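You operate a simulated robot arm through the tools that you are given. There is no shell and no other tool. Be economical: measure what you need, move in short steps, check, and stop when the job is done.

Carry out the task below with a simulated robot arm. There is one attempt and no reset: what you move stays moved.

TASK
On the top of the ink bench, make the pink soft patch block and the violet ink bottle change places.

It is judged by the outcome, as a careful person would: the job done as asked, and still so three seconds after it is handed in. It fails if anything else is knocked over, pushed out of place, dropped, spilled or broken.

THE ROBOT
A 7-joint arm with a two-finger parallel gripper, fixed in place. Base frame: the origin is at the foot of the arm, x ahead of it, y to its left, z up; the work surface is at about z = 0.85. Lengths are in m, angles in degrees, forces in N, time in s.
With the tool pointing down near the work surface it reaches from about 0.24 to 0.68 m from the base axis. Its first joint turns from -66.0 to 66.0 degrees. Payload 2.4 kg.
Tool frame: the origin (TCP) lies between the finger pads and is the grasp point; the fingertips stand 0.03 m ahead of it; z points along the fingers, y is the line along which they close. The gripper opens to 0.094 m. The fingers are 0.028 m wide and 0.01 m thick; the gripper's body (0.05 by 0.096 m) begins 0.055 m behind the TCP.
Orientation is that of the tool frame in the base frame, as a unit quaternion [x, y, z, w]. With the fingers straight down and closing along the base's y, the tool's x points along the base's -x, its y along +y and its z along -z.

THE INTERFACE
- The arm moves only by the tool drive_tool. Its argument "plan" is a list that holds one entry, the list of rows, each a list of 7 numbers: the shift along the tool's x, y, z in units of 30 mm (1.0 is 30 mm), then the turn, a rotation vector about the tool's x, y, z in units of 8 degrees (1.0 is 8 degrees), then the gripper command, from -1 (fully open) to 1 (shut), values between in proportion. In form: [[[dx, dy, dz, rx, ry, rz, grip], ...]]. A call has 1 to 12 rows; each row shifts and turns the commanded pose from where the row before left it, along the tool's axes as they then stand. A call with a number of a shift or a turn outside -1 to 1 is refused whole. A row lasts 0.2 s, in which the tool goes at most 0.05 m and 8.6 degrees; a call with a longer step from one row to the next is refused whole, and so is a gripper value outside its range. A pose out of reach is approached as far as the arm can. The call stops where the force on the tool passes 40 N (or 10 N more than at its start, if that is more) or the arm is blocked; 0.2 s more then pass. The fingers move at their own pace (about 0.153 m/s each) and stop on an object; they squeeze with about 27 N. The grip force told is the motor's: it shows also when the fingers shut on nothing. Time passes only in rows, and 0.2 s behind the last, so rows that do not move let the fingers close. It gives the time, the measured TCP pose, the force on the tool (base axes), the opening and the grip force at its end, in the units of the frame above (readings bear some noise), and new pictures: "show" is both (left out), scene, wrist or none.
- Cameras (640 x 400 px; columns grow to the right, rows downward): "scene" is fixed at [0.006, 0.4506, 1.4642]; the picture's right is [-0.96, -0.28, 0.00], its down [-0.10, 0.34, -0.94] and it looks along [0.26, -0.90, -0.35] (base axes); focal length 357 px, centre (320, 200). "wrist" rides on the gripper at [-0.037, 0, -0.058] in the tool frame; the picture's right is [0.00, -1.00, 0.00], its down [0.97, 0.00, -0.24] and it looks along [0.24, 0.00, 0.97] (tool axes); focal length 218 px, centre (320, 200).
- measure_at(camera, pixels): for up to 12 pixels [column, row] of the newest picture of that camera ("zoom" is the newest enlarged one), the place [x, y, z] in the base frame of the surface seen there, good to about 0.002 m. No time passes.
- close_up(camera, box): a new picture of the part [left, top, right, bottom] of that camera's present view, enlarged. No time passes.
- close_job(): hands the job in; it is judged then, once.

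Work in short steps. Measure before you move; look again where a grasp or a placing could have gone wrong, and mend it. You have 80 turns and 120 pictures in all, the two below and enlarged ones among them. Open the gripper and draw the arm clear of the work before you hand the job in, unless the task says otherwise; then end with one line.

The tools are called as name(argument=value, ...) on one line, values as JSON. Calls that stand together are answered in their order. drive_tool: Moves the arm, as the interface text tells. Its arguments: {"type":"object","properties":{"plan":{"type":"array","items":{"type":"array","items":{"type":"array","items":{"type":"number"}}}},"show":{"type":"string","enum":["both","scene","wrist","none"]}},"required":["plan"]} The other tools are called the same way: measure_at (camera, pixels) gives the place of the surface under pixels of a picture; close_up (camera, box) takes an enlarged picture of a part of a camera's view; close_job () hands the job in.

At the start:

```text
clock: 0.0
ee_pos: [0.2463, -0.3093, 1.1299]
tcp_rot: [0.001, 1.0, 0.0, 0.0]
force: [0.7, -0.2, 0.6]
width: 0.094
grip_force: 0.1
```

scene: 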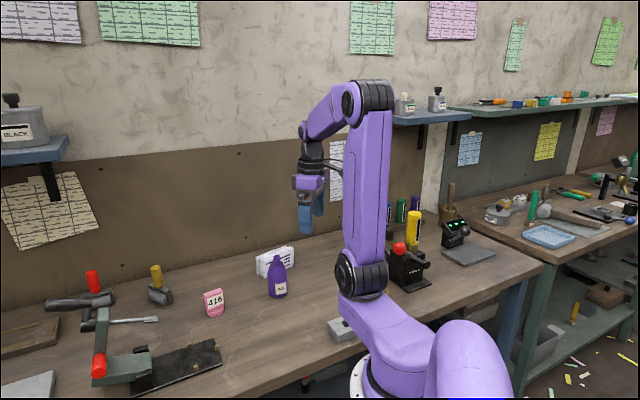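
wrist: 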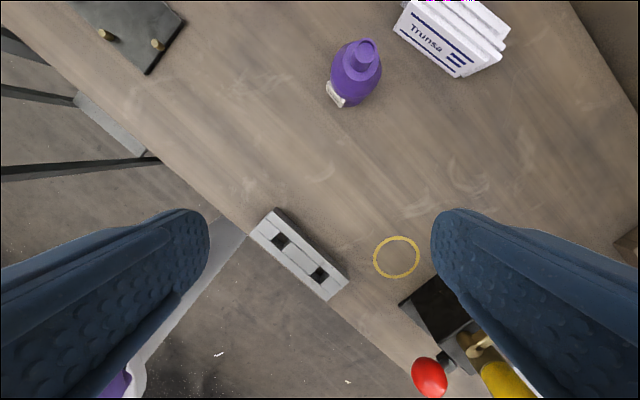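

The scene shows the pink block near (214,303) and the violet bottle near (278,277). I'll enlarge that area and measure.

close_up(camera="scene", box=[140, 230, 340, 355])

measure_at(camera="wrist", pixels=[[365, 48], [355, 75], [347, 106], [397, 258], [460, 40], [430, 10], [455, 76], [510, 40], [150, 70]])

measure_at(camera="scene", pixels=[[204, 294], [222, 290], [207, 317], [224, 313], [214, 303], [277, 257], [278, 296], [270, 285], [287, 285], [278, 275], [258, 275], [293, 250]])

```text
3.20 times, centred on (240, 292) of scene
```

zoom: 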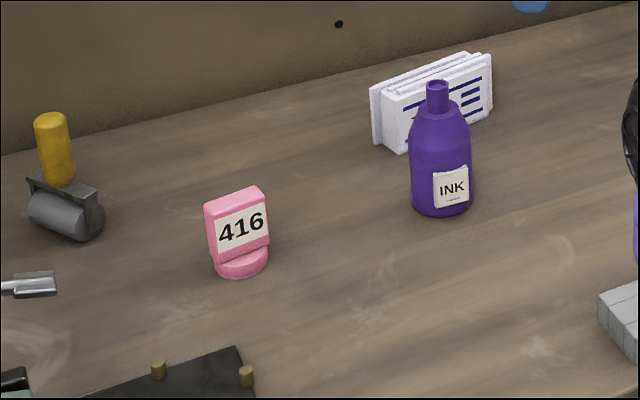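

```text
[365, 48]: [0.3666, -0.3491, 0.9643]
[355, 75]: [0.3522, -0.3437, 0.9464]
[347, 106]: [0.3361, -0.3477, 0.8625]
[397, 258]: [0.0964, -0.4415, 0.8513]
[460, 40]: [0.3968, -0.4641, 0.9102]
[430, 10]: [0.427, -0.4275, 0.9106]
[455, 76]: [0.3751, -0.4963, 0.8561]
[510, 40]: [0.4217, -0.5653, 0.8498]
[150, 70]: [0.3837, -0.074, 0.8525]
```

```text
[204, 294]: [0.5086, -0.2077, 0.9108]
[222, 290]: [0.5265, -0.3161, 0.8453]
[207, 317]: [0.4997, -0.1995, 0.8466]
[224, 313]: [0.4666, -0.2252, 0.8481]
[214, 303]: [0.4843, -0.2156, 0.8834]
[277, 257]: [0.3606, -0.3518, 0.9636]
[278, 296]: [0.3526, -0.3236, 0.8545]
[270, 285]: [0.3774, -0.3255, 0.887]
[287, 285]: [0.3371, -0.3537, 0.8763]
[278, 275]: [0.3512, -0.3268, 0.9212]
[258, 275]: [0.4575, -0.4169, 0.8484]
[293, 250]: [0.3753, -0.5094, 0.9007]
```

Bottle stands near (0.357,-0.345), block near (0.485,-0.225). I move at height to look down on both with the wrist camera.

drive_tool(plan=[[[-0.97, 0.17, 0, 0, 0, 0, -1], [-0.97, 0.17, 0, 0, 0, 0, -1], [-0.97, 0.17, 0, 0, 0, 0, -1], [-0.97, 0.17, 0, 0, 0, 0, -1], [-0.97, 0.17, 0, 0, 0, 0, -1], [-0.97, 0.17, 0, 0, 0, 0, -1], [0, 0, 0, 0, 0, 0, -1]]])

```text
clock: 1.6
ee_pos: [0.419, -0.2798, 1.1304]
tcp_rot: [0.001, 1.0, 0.0, 0.001]
force: [0.2, -0.2, -0.3]
width: 0.0939
grip_force: 0.1
```

scene: 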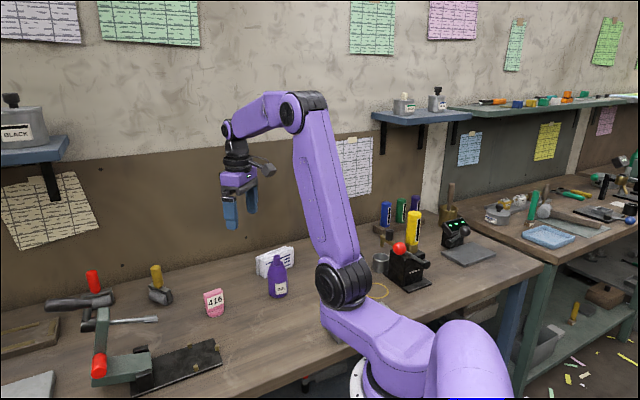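
wrist: 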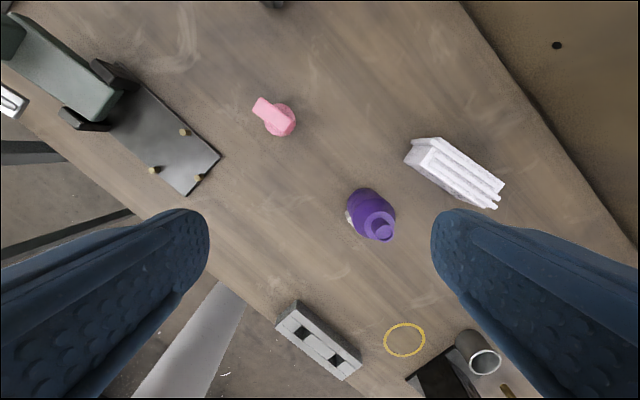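

close_up(camera="wrist", box=[220, 80, 420, 260])

measure_at(camera="wrist", pixels=[[260, 98], [254, 109], [288, 122], [276, 136], [297, 120], [280, 103], [385, 233], [371, 189], [350, 222], [395, 222], [300, 200], [405, 158]])

```text
2.22 times, centred on (320, 170) of wrist
```

zoom: 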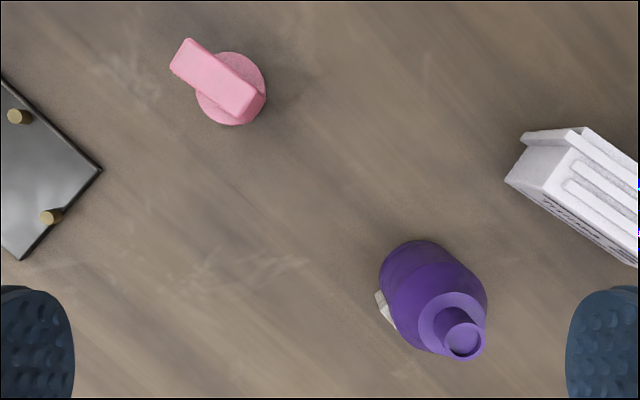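

```text
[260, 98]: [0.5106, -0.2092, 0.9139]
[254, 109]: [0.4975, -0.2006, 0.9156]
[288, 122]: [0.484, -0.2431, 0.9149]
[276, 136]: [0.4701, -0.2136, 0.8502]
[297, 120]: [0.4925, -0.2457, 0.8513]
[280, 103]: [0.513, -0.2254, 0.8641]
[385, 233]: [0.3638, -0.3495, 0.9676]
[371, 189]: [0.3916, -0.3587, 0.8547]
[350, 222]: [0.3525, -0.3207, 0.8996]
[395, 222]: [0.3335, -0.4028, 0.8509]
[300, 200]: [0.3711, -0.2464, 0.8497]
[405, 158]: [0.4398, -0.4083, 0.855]
```

I need accurate centres and orientation of block and bottle; measuring on the zoom.

measure_at(camera="zoom", pixels=[[190, 44], [175, 68], [258, 92], [243, 115], [216, 80], [237, 123], [201, 102], [263, 75], [463, 342], [448, 338], [482, 342], [400, 270]])

measure_at(camera="wrist", pixels=[[330, 100], [350, 110], [360, 130], [218, 157], [415, 140], [268, 305]])

```text
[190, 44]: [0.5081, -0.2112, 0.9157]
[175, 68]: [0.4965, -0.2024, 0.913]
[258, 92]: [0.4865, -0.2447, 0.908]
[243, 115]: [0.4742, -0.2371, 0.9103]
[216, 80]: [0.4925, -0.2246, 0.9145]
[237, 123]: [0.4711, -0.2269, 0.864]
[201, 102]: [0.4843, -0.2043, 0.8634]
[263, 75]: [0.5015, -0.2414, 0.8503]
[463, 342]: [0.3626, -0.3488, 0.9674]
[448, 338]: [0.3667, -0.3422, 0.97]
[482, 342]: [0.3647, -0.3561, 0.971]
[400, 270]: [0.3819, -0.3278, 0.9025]
```

```text
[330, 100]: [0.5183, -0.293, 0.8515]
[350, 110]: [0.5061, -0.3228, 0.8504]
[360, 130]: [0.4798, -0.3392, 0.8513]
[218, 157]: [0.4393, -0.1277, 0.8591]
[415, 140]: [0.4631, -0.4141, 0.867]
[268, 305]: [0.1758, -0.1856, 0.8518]
```

Block centre (0.491,-0.224), slab normal about 146° in plan, so turn 56°. Moving above it, rotating, descending to about 1.0.

drive_tool(plan=[[[-0.8, 0.62, 0, 0, 0, 0, -1], [-0.8, 0.62, 0, 0, 0, 0, -1], [-0.8, 0.62, 0, 0, 0, 0, -1], [0, 0, 0.5, 0, 0, -1, -1], [0, 0, 0.5, 0, 0, -1, -1], [0, 0, 0.6, 0, 0, -1, -1], [0, 0, 0.6, 0, 0, -1, -1], [0, 0, 0.6, 0, 0, -1, -1], [0, 0, 0.6, 0, 0, -1, -1], [0, 0, 0.6, 0, 0, -1, -1], [0, 0, 0, 0, 0, 0, -1]]])

```text
clock: 4.0
ee_pos: [0.4913, -0.2241, 1.0082]
tcp_rot: [-0.47, 0.883, 0.0, 0.0]
force: [0.9, 0.4, -0.2]
width: 0.094
grip_force: 0.1
```

scene: 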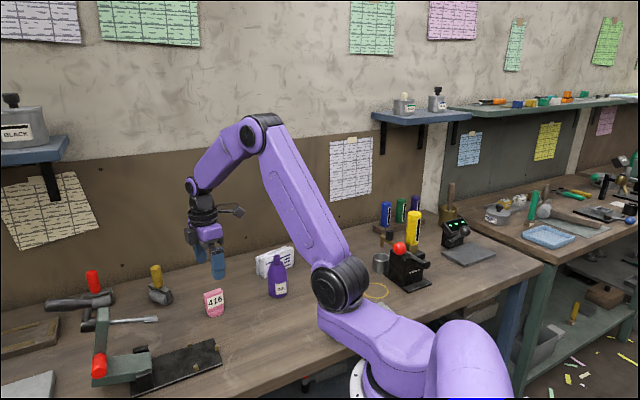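
wrist: 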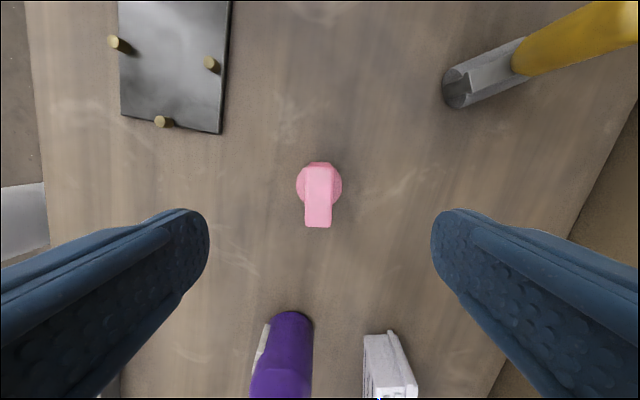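

The slab is aligned with the fingers (centre ≈(318,195)). Descending to TCP z≈0.904, then closing gently.

drive_tool(plan=[[[0, 0, 0.9, 0, 0, 0, -0.3], [0, 0, 0.9, 0, 0, 0, -0.3], [0, 0, 0.9, 0, 0, 0, -0.3], [0, 0, 0.77, 0, 0, 0, -0.3], [0, 0, 0, 0, 0, 0, -0.3], [0, 0, 0, 0, 0, 0, 0.5], [0, 0, 0, 0, 0, 0, 0.65], [0, 0, 0, 0, 0, 0, 0.72], [0, 0, 0, 0, 0, 0, 0.72]]])

```text
clock: 6.0
ee_pos: [0.4922, -0.2227, 0.9047]
tcp_rot: [-0.47, 0.883, 0.0, 0.0]
force: [0.5, 0.4, 0.5]
width: 0.0233
grip_force: 27.0
```

scene: 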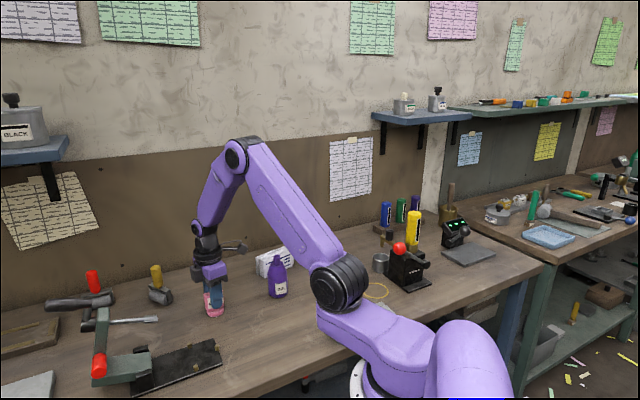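
wrist: 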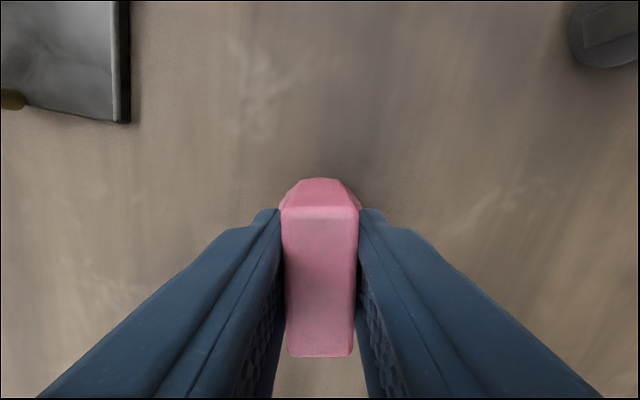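

It's held at width 0.0233 without visible distress. Lift 6 cm and check.

drive_tool(plan=[[[0, 0, -0.4, 0, 0, 0, 0.72], [0, 0, -0.8, 0, 0, 0, 0.72], [0, 0, -0.8, 0, 0, 0, 0.72], [0, 0, 0, 0, 0, 0, 0.72]]])

close_up(camera="scene", box=[160, 230, 320, 330])

```text
clock: 7.0
ee_pos: [0.4907, -0.2225, 0.9656]
tcp_rot: [-0.469, 0.883, -0.001, 0.0]
force: [0.1, -0.3, 0.0]
width: 0.0237
grip_force: 26.9
```

scene: 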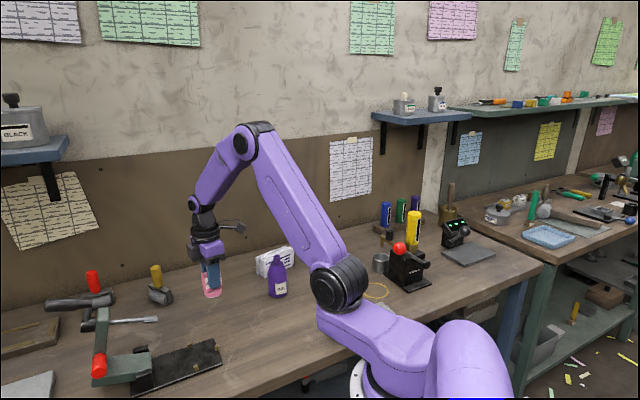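
wrist: 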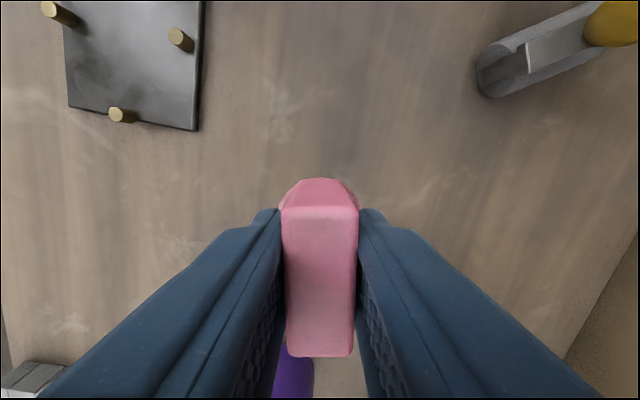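

```text
4.00 times, centred on (240, 280) of scene
```

zoom: 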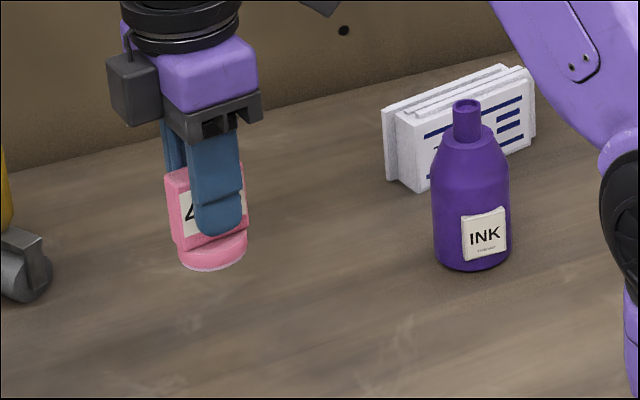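

Held upright. Moving to the temporary free spot (0.50,-0.335) and lowering to just at the table.

drive_tool(plan=[[[0.735, -0.587, 0, 0, 0, 0, 0.72], [0.735, -0.587, 0, 0, 0, 0, 0.72], [0.735, -0.587, 0, 0, 0, 0, 0.72], [0.735, -0.587, 0, 0, 0, 0, 0.72], [0, 0, 0, 0, 0, 0, 0.72], [0, 0, 0.7, 0, 0, 0, 0.72], [0, 0, 0.7, 0, 0, 0, 0.72], [0, 0, 0.4, 0, 0, 0, 0.72], [0, 0, 0.16, 0, 0, 0, 0.72], [0, 0, 0, 0, 0, 0, 0.72]]])

close_up(camera="scene", box=[160, 230, 320, 330])

```text
clock: 9.2
ee_pos: [0.5002, -0.3351, 0.9077]
tcp_rot: [-0.47, 0.883, 0.001, 0.0]
force: [1.0, -0.4, -0.8]
width: 0.0236
grip_force: 27.1
```

scene: 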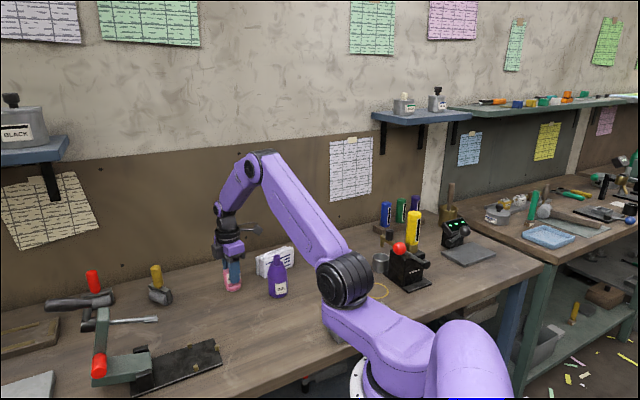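
wrist: 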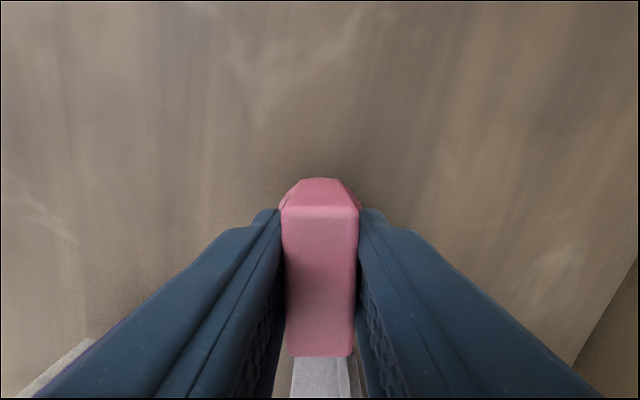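

```text
4.00 times, centred on (240, 280) of scene
```

zoom: 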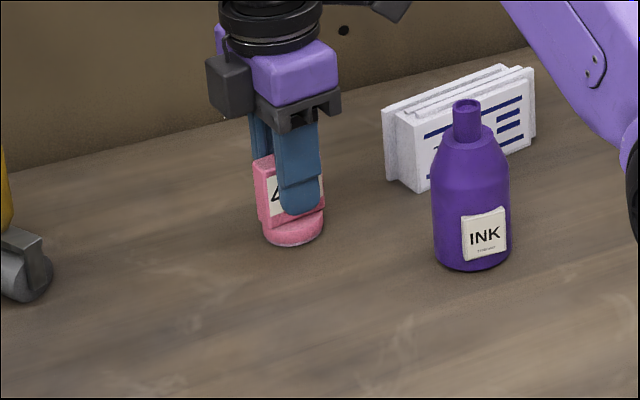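

Reading suggests about 2 mm of gap; lower slightly and check the force before releasing.

drive_tool(plan=[[[0, 0, 0.06, 0, 0, 0, 0.72], [0, 0, 0.04, 0, 0, 0, 0.72], [0, 0, 0, 0, 0, 0, 0.72]]], show="none")

```text
clock: 10.0
ee_pos: [0.5014, -0.3369, 0.9051]
tcp_rot: [-0.469, 0.883, 0.0, 0.0]
force: [-3.0, 3.5, 14.9]
width: 0.0238
grip_force: 27.2
```

Contact (15 N up). Ease up a touch, open gradually, then rise.

drive_tool(plan=[[[0, 0, -0.05, 0, 0, 0, 0.72], [0, 0, 0, 0, 0, 0, 0.4], [0, 0, 0, 0, 0, 0, 0.2], [0, 0, 0, 0, 0, 0, 0], [0, 0, -0.8, 0, 0, 0, 0], [0, 0, -1, 0, 0, 0, 0], [0, 0, -1, 0, 0, 0, -1], [0, 0, -0.7, 0, 0, 0, -1], [0, 0, 0, 0, 0, 0, -1]]])

```text
clock: 12.0
ee_pos: [0.5023, -0.3359, 1.0114]
tcp_rot: [-0.469, 0.883, 0.001, 0.0]
force: [0.3, 0.1, 0.0]
width: 0.0939
grip_force: 0.0
```

scene: 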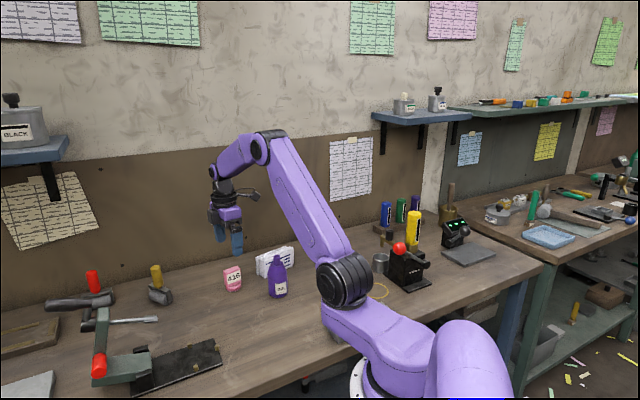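
wrist: 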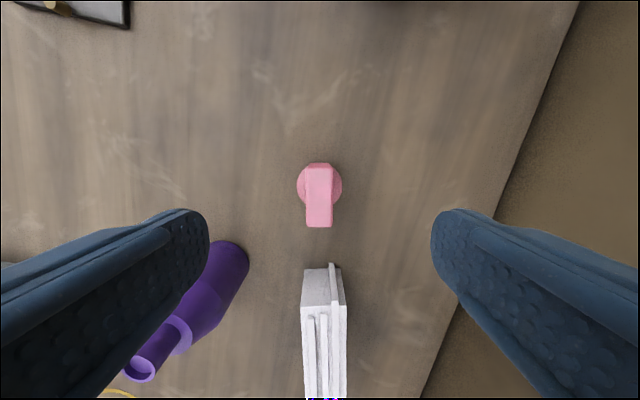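

Block stands cleanly. Rise and move above the bottle.

drive_tool(plan=[[[0, 0, -0.9, 0, 0, 0, -1], [0, 0, -0.8, 0, 0, 0, -1], [0.58, 0.71, 0, 0, 0, 0, -1], [0.58, 0.71, 0, 0, 0, 0, -1], [0.58, 0.71, 0, 0, 0, 0, -1], [0.58, 0.71, 0, 0, 0, 0, -1], [0.58, 0.71, 0, 0, 0, 0, -1], [0, 0, 0, 0, 0, 0, -1]]], show="wrist")

```text
clock: 13.8
ee_pos: [0.3634, -0.3471, 1.0626]
tcp_rot: [-0.469, 0.883, 0.0, 0.0]
force: [0.4, 0.6, -0.3]
width: 0.0937
grip_force: 0.1
```

wrist: 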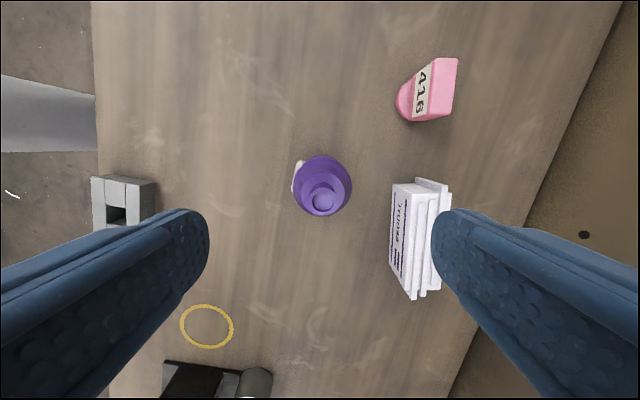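

Measuring the neck and the nearby cards.

measure_at(camera="wrist", pixels=[[324, 203], [312, 200], [335, 202], [322, 190], [292, 186], [352, 186], [394, 186], [396, 270], [302, 205], [346, 205]])

close_up(camera="wrist", box=[260, 130, 460, 310])

```text
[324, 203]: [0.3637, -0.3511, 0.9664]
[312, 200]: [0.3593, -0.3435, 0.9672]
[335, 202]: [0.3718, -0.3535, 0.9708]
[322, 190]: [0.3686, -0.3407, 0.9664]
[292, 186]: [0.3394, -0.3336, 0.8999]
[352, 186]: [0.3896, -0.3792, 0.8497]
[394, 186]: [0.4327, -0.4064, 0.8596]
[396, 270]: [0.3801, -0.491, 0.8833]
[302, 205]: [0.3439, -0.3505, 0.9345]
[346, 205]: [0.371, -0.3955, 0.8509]
```

```text
2.22 times, centred on (360, 220) of wrist
```

zoom: 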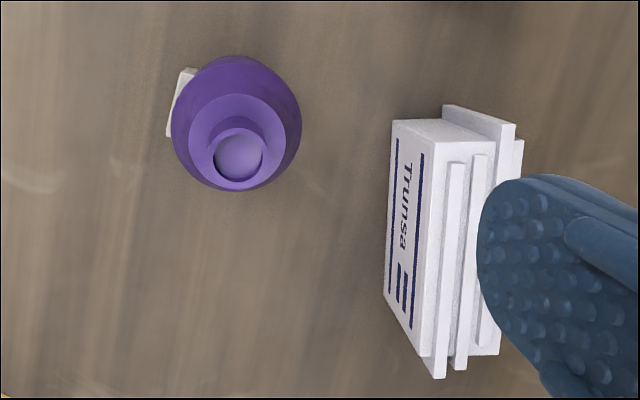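

Neck centre ≈(0.365,-0.3485), top 0.968; cards are clear by ~3 cm. Descend to z≈0.923 (keeps the palm above the neck) and close.

drive_tool(plan=[[[0, -0.07, 0.8, 0, 0, 0, -0.85], [0, 0, 0.8, 0, 0, 0, -0.85], [0, 0, 0.8, 0, 0, 0, -0.85], [0, 0, 0.8, 0, 0, 0, -0.85], [0, 0, 0.8, 0, 0, 0, -0.85], [0, 0, 0.63, 0, 0, 0, -0.85], [0, 0, 0, 0, 0, 0, -0.85]]])

close_up(camera="scene", box=[200, 220, 360, 320])

```text
clock: 15.4
ee_pos: [0.3655, -0.3483, 0.9235]
tcp_rot: [-0.469, 0.883, 0.0, 0.0]
force: [0.3, -0.9, 0.4]
width: 0.0871
grip_force: 0.1
```

scene: 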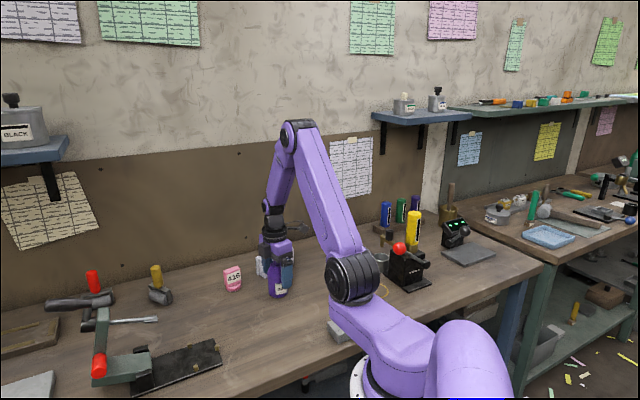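
wrist: 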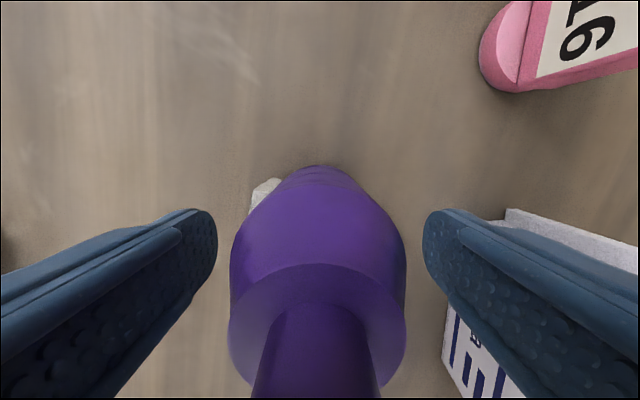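

```text
4.00 times, centred on (280, 270) of scene
```

zoom: 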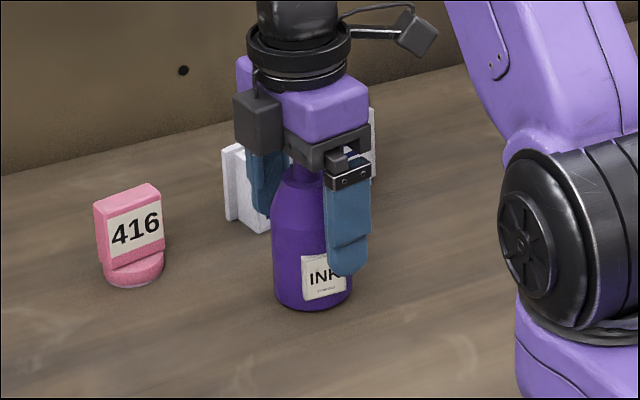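

Bottle is between the pads (columns 230–405). Close in steps.

drive_tool(plan=[[[0, 0, 0, 0, 0, 0, -0.4], [0, 0, 0, 0, 0, 0, -0.2], [0, 0, 0, 0, 0, 0, 0], [0, 0, 0, 0, 0, 0, 0.1], [0, 0, 0, 0, 0, 0, 0.1]]])

```text
clock: 16.6
ee_pos: [0.366, -0.3493, 0.9245]
tcp_rot: [-0.47, 0.883, 0.0, 0.0]
force: [-0.7, -0.2, -0.2]
width: 0.0547
grip_force: 26.7
```

scene: 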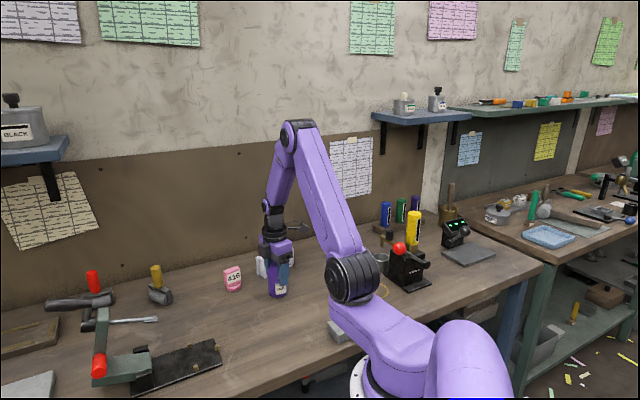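
wrist: 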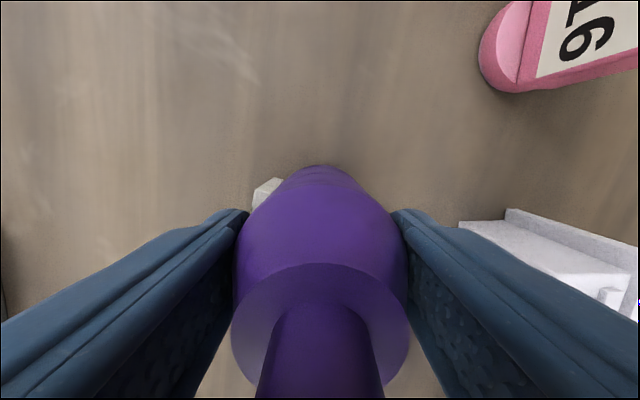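

Gripped at 0.0547 (27 N). Lift slowly ~7 cm and check.

drive_tool(plan=[[[0, 0, -0.2, 0, 0, 0, 0.1], [0, 0, -0.4, 0, 0, 0, 0.1], [0, 0, -0.6, 0, 0, 0, 0.1], [0, 0, -0.6, 0, 0, 0, 0.1], [0, 0, -0.4, 0, 0, 0, 0.1], [0, 0, -0.2, 0, 0, 0, 0.1], [0, 0, 0, 0, 0, 0, 0.1]]])

close_up(camera="scene", box=[200, 200, 360, 300])

```text
clock: 18.2
ee_pos: [0.3665, -0.3491, 0.9977]
tcp_rot: [-0.469, 0.883, 0.0, 0.0]
force: [-0.5, 0.0, -2.7]
width: 0.055
grip_force: 26.9
```

scene: 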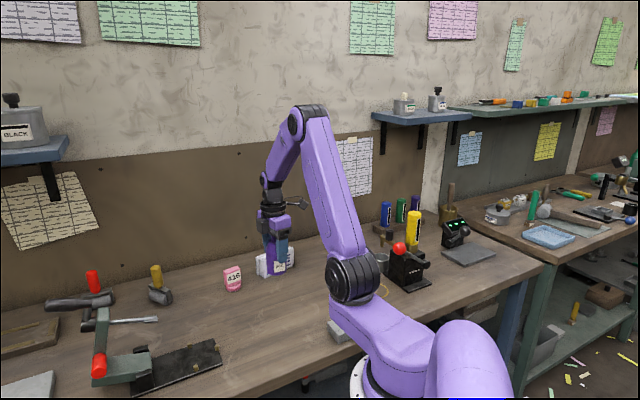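
wrist: 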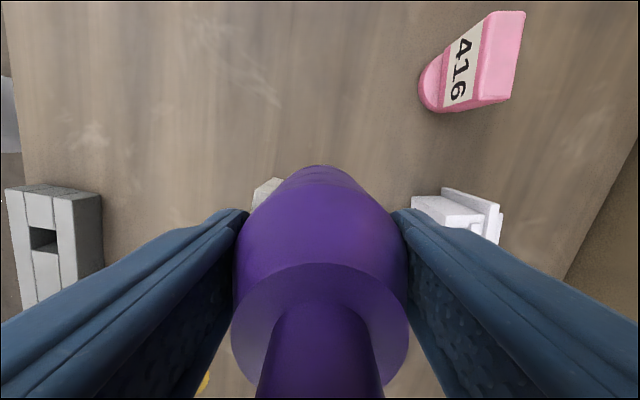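

```text
4.00 times, centred on (280, 250) of scene
```

zoom: 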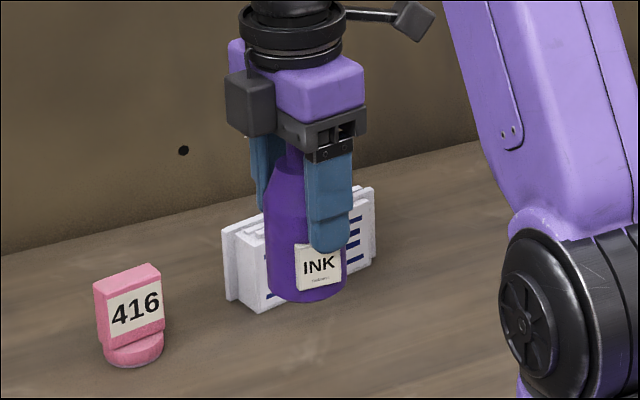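

Held upright. Carry to (0.491,-0.224) with eased steps.

drive_tool(plan=[[[-0.275, -0.053, 0, 0, 0, 0, 0.1], [-0.55, -0.106, 0, 0, 0, 0, 0.1], [-0.687, -0.132, 0, 0, 0, 0, 0.1], [-0.687, -0.132, 0, 0, 0, 0, 0.1], [-0.687, -0.132, 0, 0, 0, 0, 0.1], [-0.687, -0.132, 0, 0, 0, 0, 0.1], [-0.687, -0.132, 0, 0, 0, 0, 0.1], [-0.687, -0.132, 0, 0, 0, 0, 0.1], [-0.55, -0.106, 0, 0, 0, 0, 0.1], [-0.275, -0.053, 0, 0, 0, 0, 0.1], [0, 0, 0, 0, 0, 0, 0.1]]])

```text
clock: 20.6
ee_pos: [0.4912, -0.2239, 0.9942]
tcp_rot: [-0.469, 0.883, 0.0, 0.0]
force: [0.2, -0.4, -1.5]
width: 0.055
grip_force: 27.5
```

scene: 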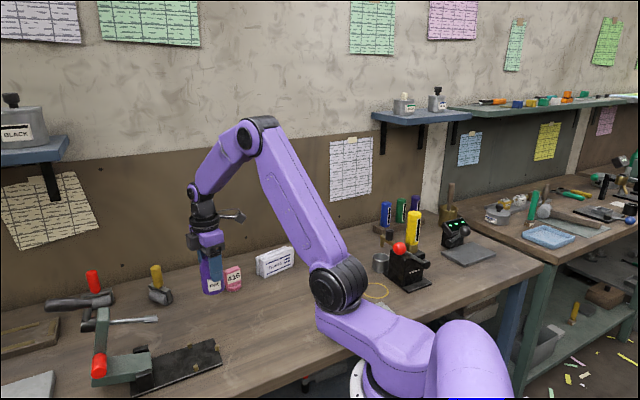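
wrist: 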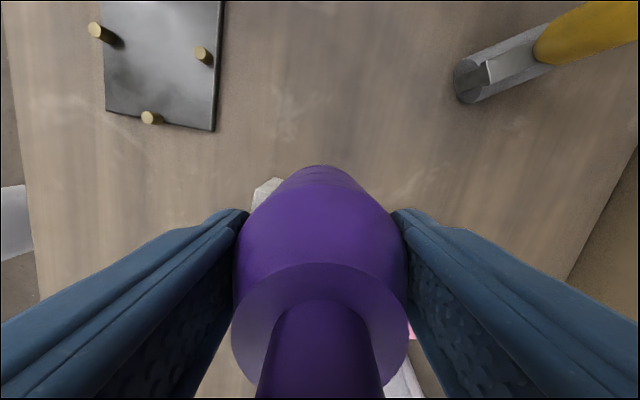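

Now over the target; lower to about 1–2 mm above contact height (0.9243).

drive_tool(plan=[[[0, 0, 0.4, 0, 0, 0, 0.1], [0, 0, 0.6, 0, 0, 0, 0.1], [0, 0, 0.6, 0, 0, 0, 0.1], [0, 0, 0.4, 0, 0, 0, 0.1], [0, 0, 0.22, 0, 0, 0, 0.1], [0, 0, 0, 0, 0, 0, 0.1]]], show="none")

drive_tool(plan=[[[0, 0, 0.06, 0, 0, 0, 0.1], [0, 0, 0, 0, 0, 0, 0.1]]], show="none")

```text
clock: 22.0
ee_pos: [0.491, -0.2238, 0.9278]
tcp_rot: [-0.469, 0.883, 0.0, 0.001]
force: [-0.8, -0.8, -2.7]
width: 0.0551
grip_force: 28.0
```

```text
clock: 22.6
ee_pos: [0.4911, -0.2258, 0.9264]
tcp_rot: [-0.469, 0.883, -0.001, 0.0]
force: [0.3, 0.1, -1.9]
width: 0.0548
grip_force: 26.6
```

No contact yet (force ≈ -2 N, the bottle's weight). Lower in ~1.5 mm steps.

drive_tool(plan=[[[0, 0, 0.05, 0, 0, 0, 0.1], [0, 0, 0, 0, 0, 0, 0.1]]], show="none")

```text
clock: 23.2
ee_pos: [0.4914, -0.2253, 0.9249]
tcp_rot: [-0.47, 0.883, 0.001, 0.0]
force: [-0.6, -0.2, -3.1]
width: 0.0548
grip_force: 27.0
```

drive_tool(plan=[[[0, 0, 0.04, 0, 0, 0, 0.1], [0, 0, 0, 0, 0, 0, 0.1]]], show="scene")

```text
clock: 23.8
ee_pos: [0.4903, -0.225, 0.9242]
tcp_rot: [-0.47, 0.883, 0.0, 0.001]
force: [-1.1, 0.0, 2.1]
width: 0.0548
grip_force: 27.1
```

scene: 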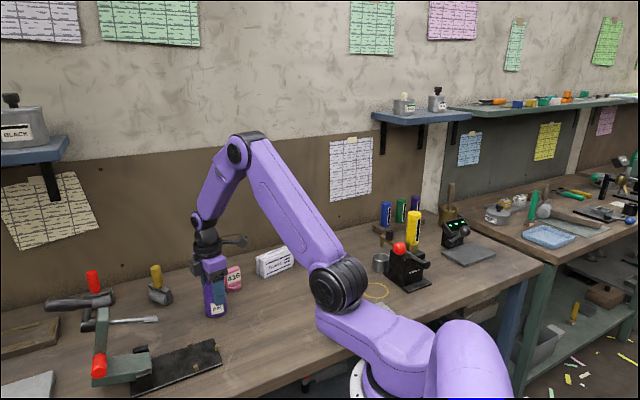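

Contact at 0.924 (force reversed). Open evenly and rise straight up.

drive_tool(plan=[[[0, 0, 0, 0, 0, 0, -0.25], [0, 0, 0, 0, 0, 0, -0.5], [0, 0, 0, 0, 0, 0, -0.8], [0, 0, 0, 0, 0, 0, -0.85], [0, 0, -0.5, 0, 0, 0, -0.85], [0, 0, -1, 0, 0, 0, -0.85], [0, 0, -1, 0, 0, 0, -0.85], [0, 0, -1, 0, 0, 0, -0.85], [0, 0, -1, 0, 0, 0, -0.85], [0, 0, 0, 0, 0, 0, -0.85]]])

```text
clock: 26.0
ee_pos: [0.4911, -0.2263, 1.0589]
tcp_rot: [-0.47, 0.883, 0.0, 0.0]
force: [-1.5, 0.2, -0.7]
width: 0.087
grip_force: 0.1
```

scene: 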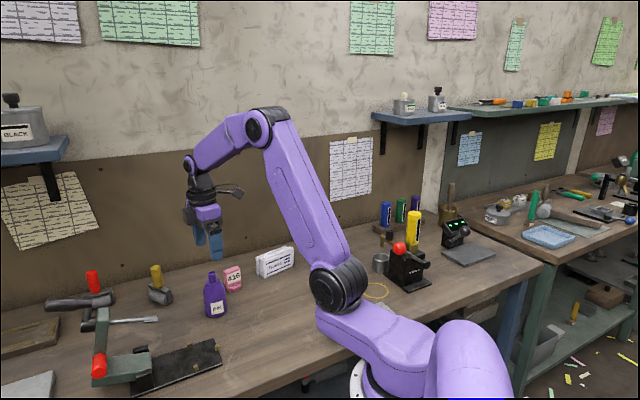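
wrist: 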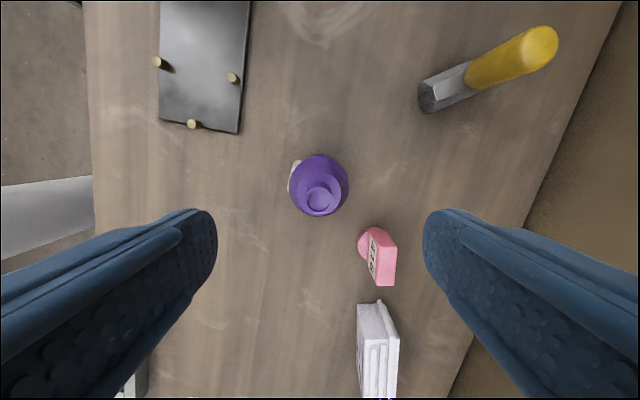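

Bottle stands upright at the block's old place. Go above the block and descend to verify alignment.

drive_tool(plan=[[[0.71, -0.585, 0, 0, 0, 0, -0.5], [0.71, -0.585, 0, 0, 0, 0, -0.3], [0.71, -0.585, 0, 0, 0, 0, -0.3], [0.71, -0.585, 0, 0, 0, 0, -0.3], [0, 0, 0.8, 0, 0, 0, -0.3], [0, 0, 0.8, 0, 0, 0, -0.3], [0, 0, 0, 0, 0, 0, -0.3]]], show="wrist")

```text
clock: 27.6
ee_pos: [0.501, -0.3342, 1.0107]
tcp_rot: [-0.47, 0.883, 0.0, 0.0]
force: [-0.2, 0.0, 0.6]
width: 0.0612
grip_force: 0.1
```

wrist: 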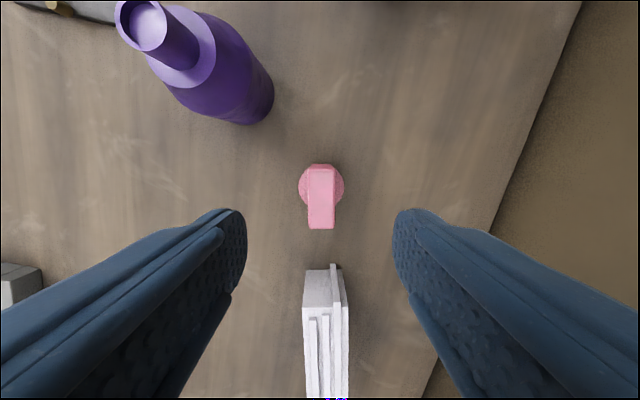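

Well aligned (slab at column 321). Descend and grip as before.

drive_tool(plan=[[[0, -0.03, 0.9, 0, 0, 0, -0.3], [0, 0, 0.9, 0, 0, 0, -0.3], [0, 0, 0.9, 0, 0, 0, -0.3], [0, 0, 0.8, 0, 0, 0, -0.3], [0, 0, 0, 0, 0, 0, 0.2], [0, 0, 0, 0, 0, 0, 0.45], [0, 0, 0, 0, 0, 0, 0.65], [0, 0, 0, 0, 0, 0, 0.72], [0, 0, 0, 0, 0, 0, 0.72]]])

```text
clock: 29.6
ee_pos: [0.5029, -0.3343, 0.9074]
tcp_rot: [-0.47, 0.882, 0.0, -0.001]
force: [0.4, -0.3, -0.1]
width: 0.0237
grip_force: 26.8
```

scene: 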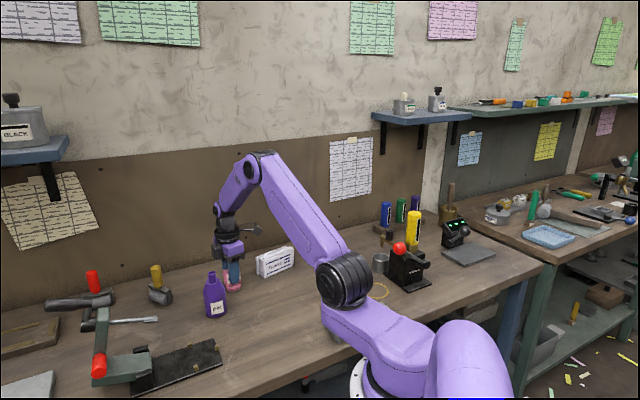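
wrist: 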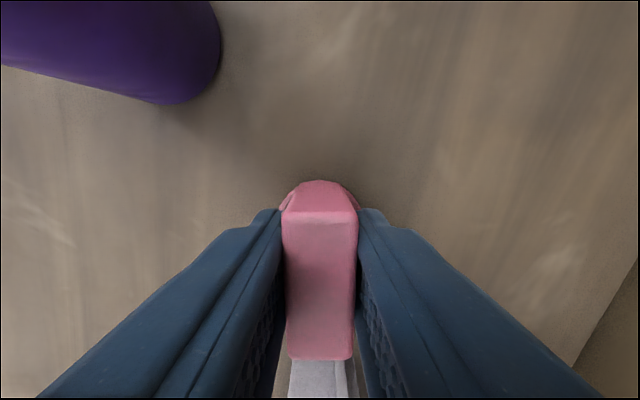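

Gripped. Lift 7.5 cm and carry to the bottle's old place (0.365,-0.349).

drive_tool(plan=[[[0, 0, -0.5, 0, 0, 0, 0.72], [0, 0, -0.8, 0, 0, 0, 0.72], [0, 0, -0.8, 0, 0, 0, 0.72], [0, 0, -0.4, 0, 0, 0, 0.72], [0.49, 0.588, 0, 0, 0, 0, 0.72], [0.49, 0.588, 0, 0, 0, 0, 0.72], [0.49, 0.588, 0, 0, 0, 0, 0.72], [0.49, 0.588, 0, 0, 0, 0, 0.72], [0.49, 0.588, 0, 0, 0, 0, 0.72], [0.49, 0.588, 0, 0, 0, 0, 0.72], [0, 0, 0, 0, 0, 0, 0.72]]])

```text
clock: 32.0
ee_pos: [0.3649, -0.349, 0.9818]
tcp_rot: [-0.47, 0.883, 0.0, 0.0]
force: [0.8, 0.2, 0.0]
width: 0.0236
grip_force: 27.6
```

scene: 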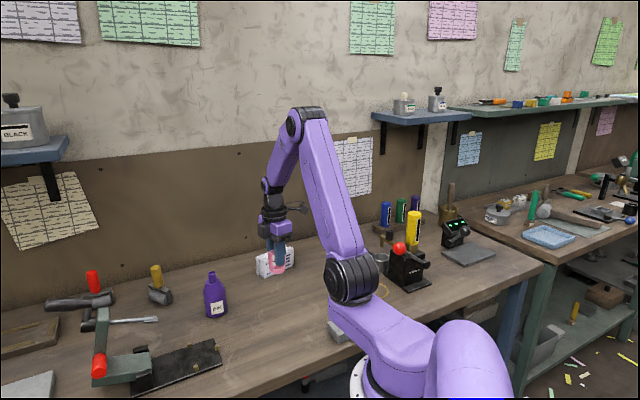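
wrist: 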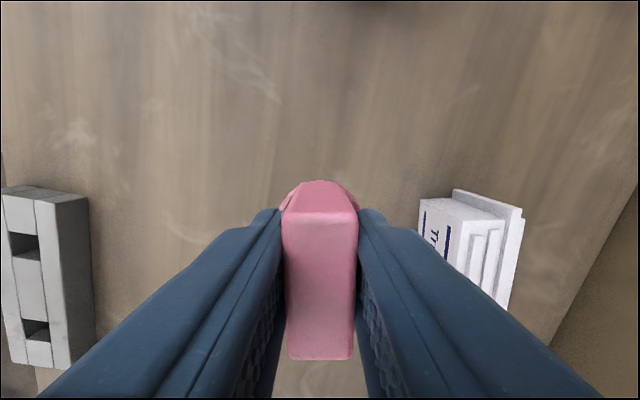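

Over the target. Lower to ~2 mm above the table, then feel for contact.

drive_tool(plan=[[[0, 0, 0.6, 0, 0, 0, 0.72], [0, 0, 0.8, 0, 0, 0, 0.72], [0, 0, 0.7, 0, 0, 0, 0.72], [0, 0, 0.3, 0, 0, 0, 0.72], [0, 0, 0.05, 0, 0, 0, 0.72], [0, 0, 0, 0, 0, 0, 0.72]]], show="none")

drive_tool(plan=[[[0, 0, 0.04, 0, 0, 0, 0.72], [0, 0, 0, 0, 0, 0, 0.72]]], show="none")

```text
clock: 33.4
ee_pos: [0.3634, -0.3482, 0.9065]
tcp_rot: [-0.47, 0.883, -0.001, 0.0]
force: [-0.4, 0.3, -1.5]
width: 0.0237
grip_force: 27.4
```

```text
clock: 34.0
ee_pos: [0.3644, -0.3481, 0.9063]
tcp_rot: [-0.47, 0.883, 0.0, 0.0]
force: [-1.8, 3.2, 8.8]
width: 0.0236
grip_force: 27.4
```

Contact (≈9 N). Ease, open gradually, rise.

drive_tool(plan=[[[0, 0, -0.03, 0, 0, 0, 0.72], [0, 0, 0, 0, 0, 0, 0.4], [0, 0, 0, 0, 0, 0, 0.2], [0, 0, 0, 0, 0, 0, 0], [0, 0, -0.6, 0, 0, 0, 0], [0, 0, -1, 0, 0, 0, 0], [0, 0, -1, 0, 0, 0, -0.5], [0, 0, -1, 0, 0, 0, -1], [0, 0, -1, 0, 0, 0, -1], [0, 0, -1, 0, 0, 0, -1], [0, 0, -1, 0, 0, 0, -1], [0, 0, 0, 0, 0, 0, -1]]])

close_up(camera="scene", box=[140, 230, 340, 355])

```text
clock: 36.6
ee_pos: [0.3658, -0.3483, 1.1029]
tcp_rot: [-0.469, 0.883, 0.0, 0.001]
force: [1.5, 0.5, 0.1]
width: 0.0937
grip_force: 0.1
```

scene: 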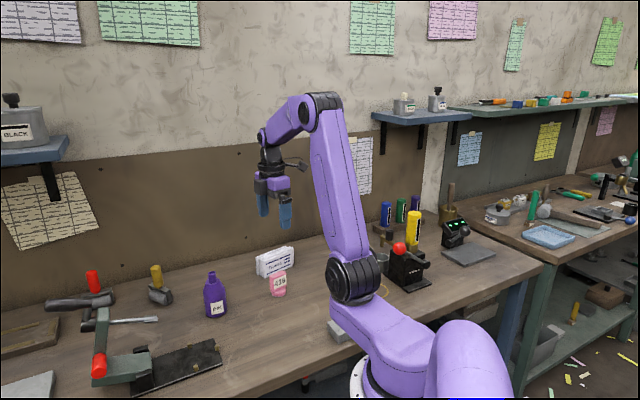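
wrist: 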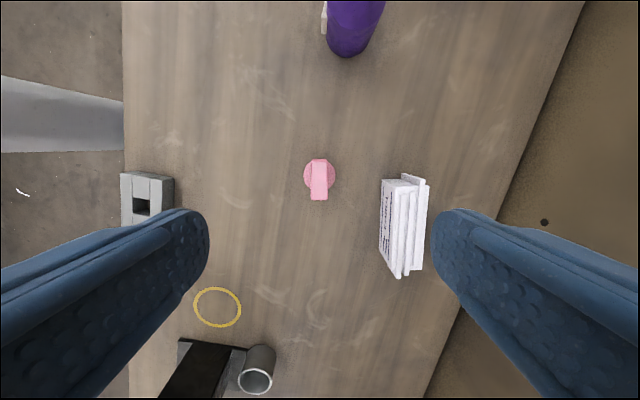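

```text
3.20 times, centred on (240, 292) of scene
```

zoom: 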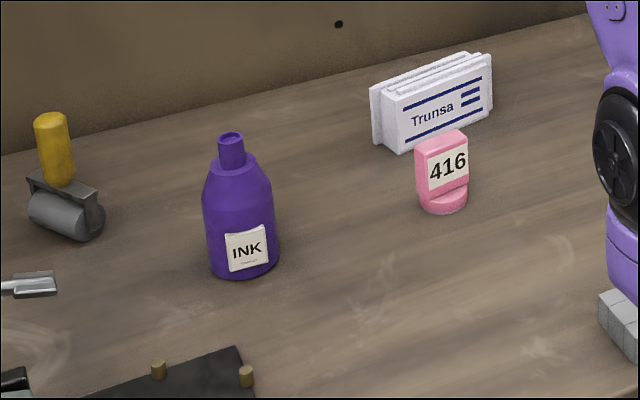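

Both stand upright in each other's places, nothing else moved, and the open gripper is clear at z≈1.10. Handing in.

close_job()

```text
The job is handed in.
```

The pink block and the violet ink bottle have changed places; both stand upright, nothing else looks moved, and the job is handed in.
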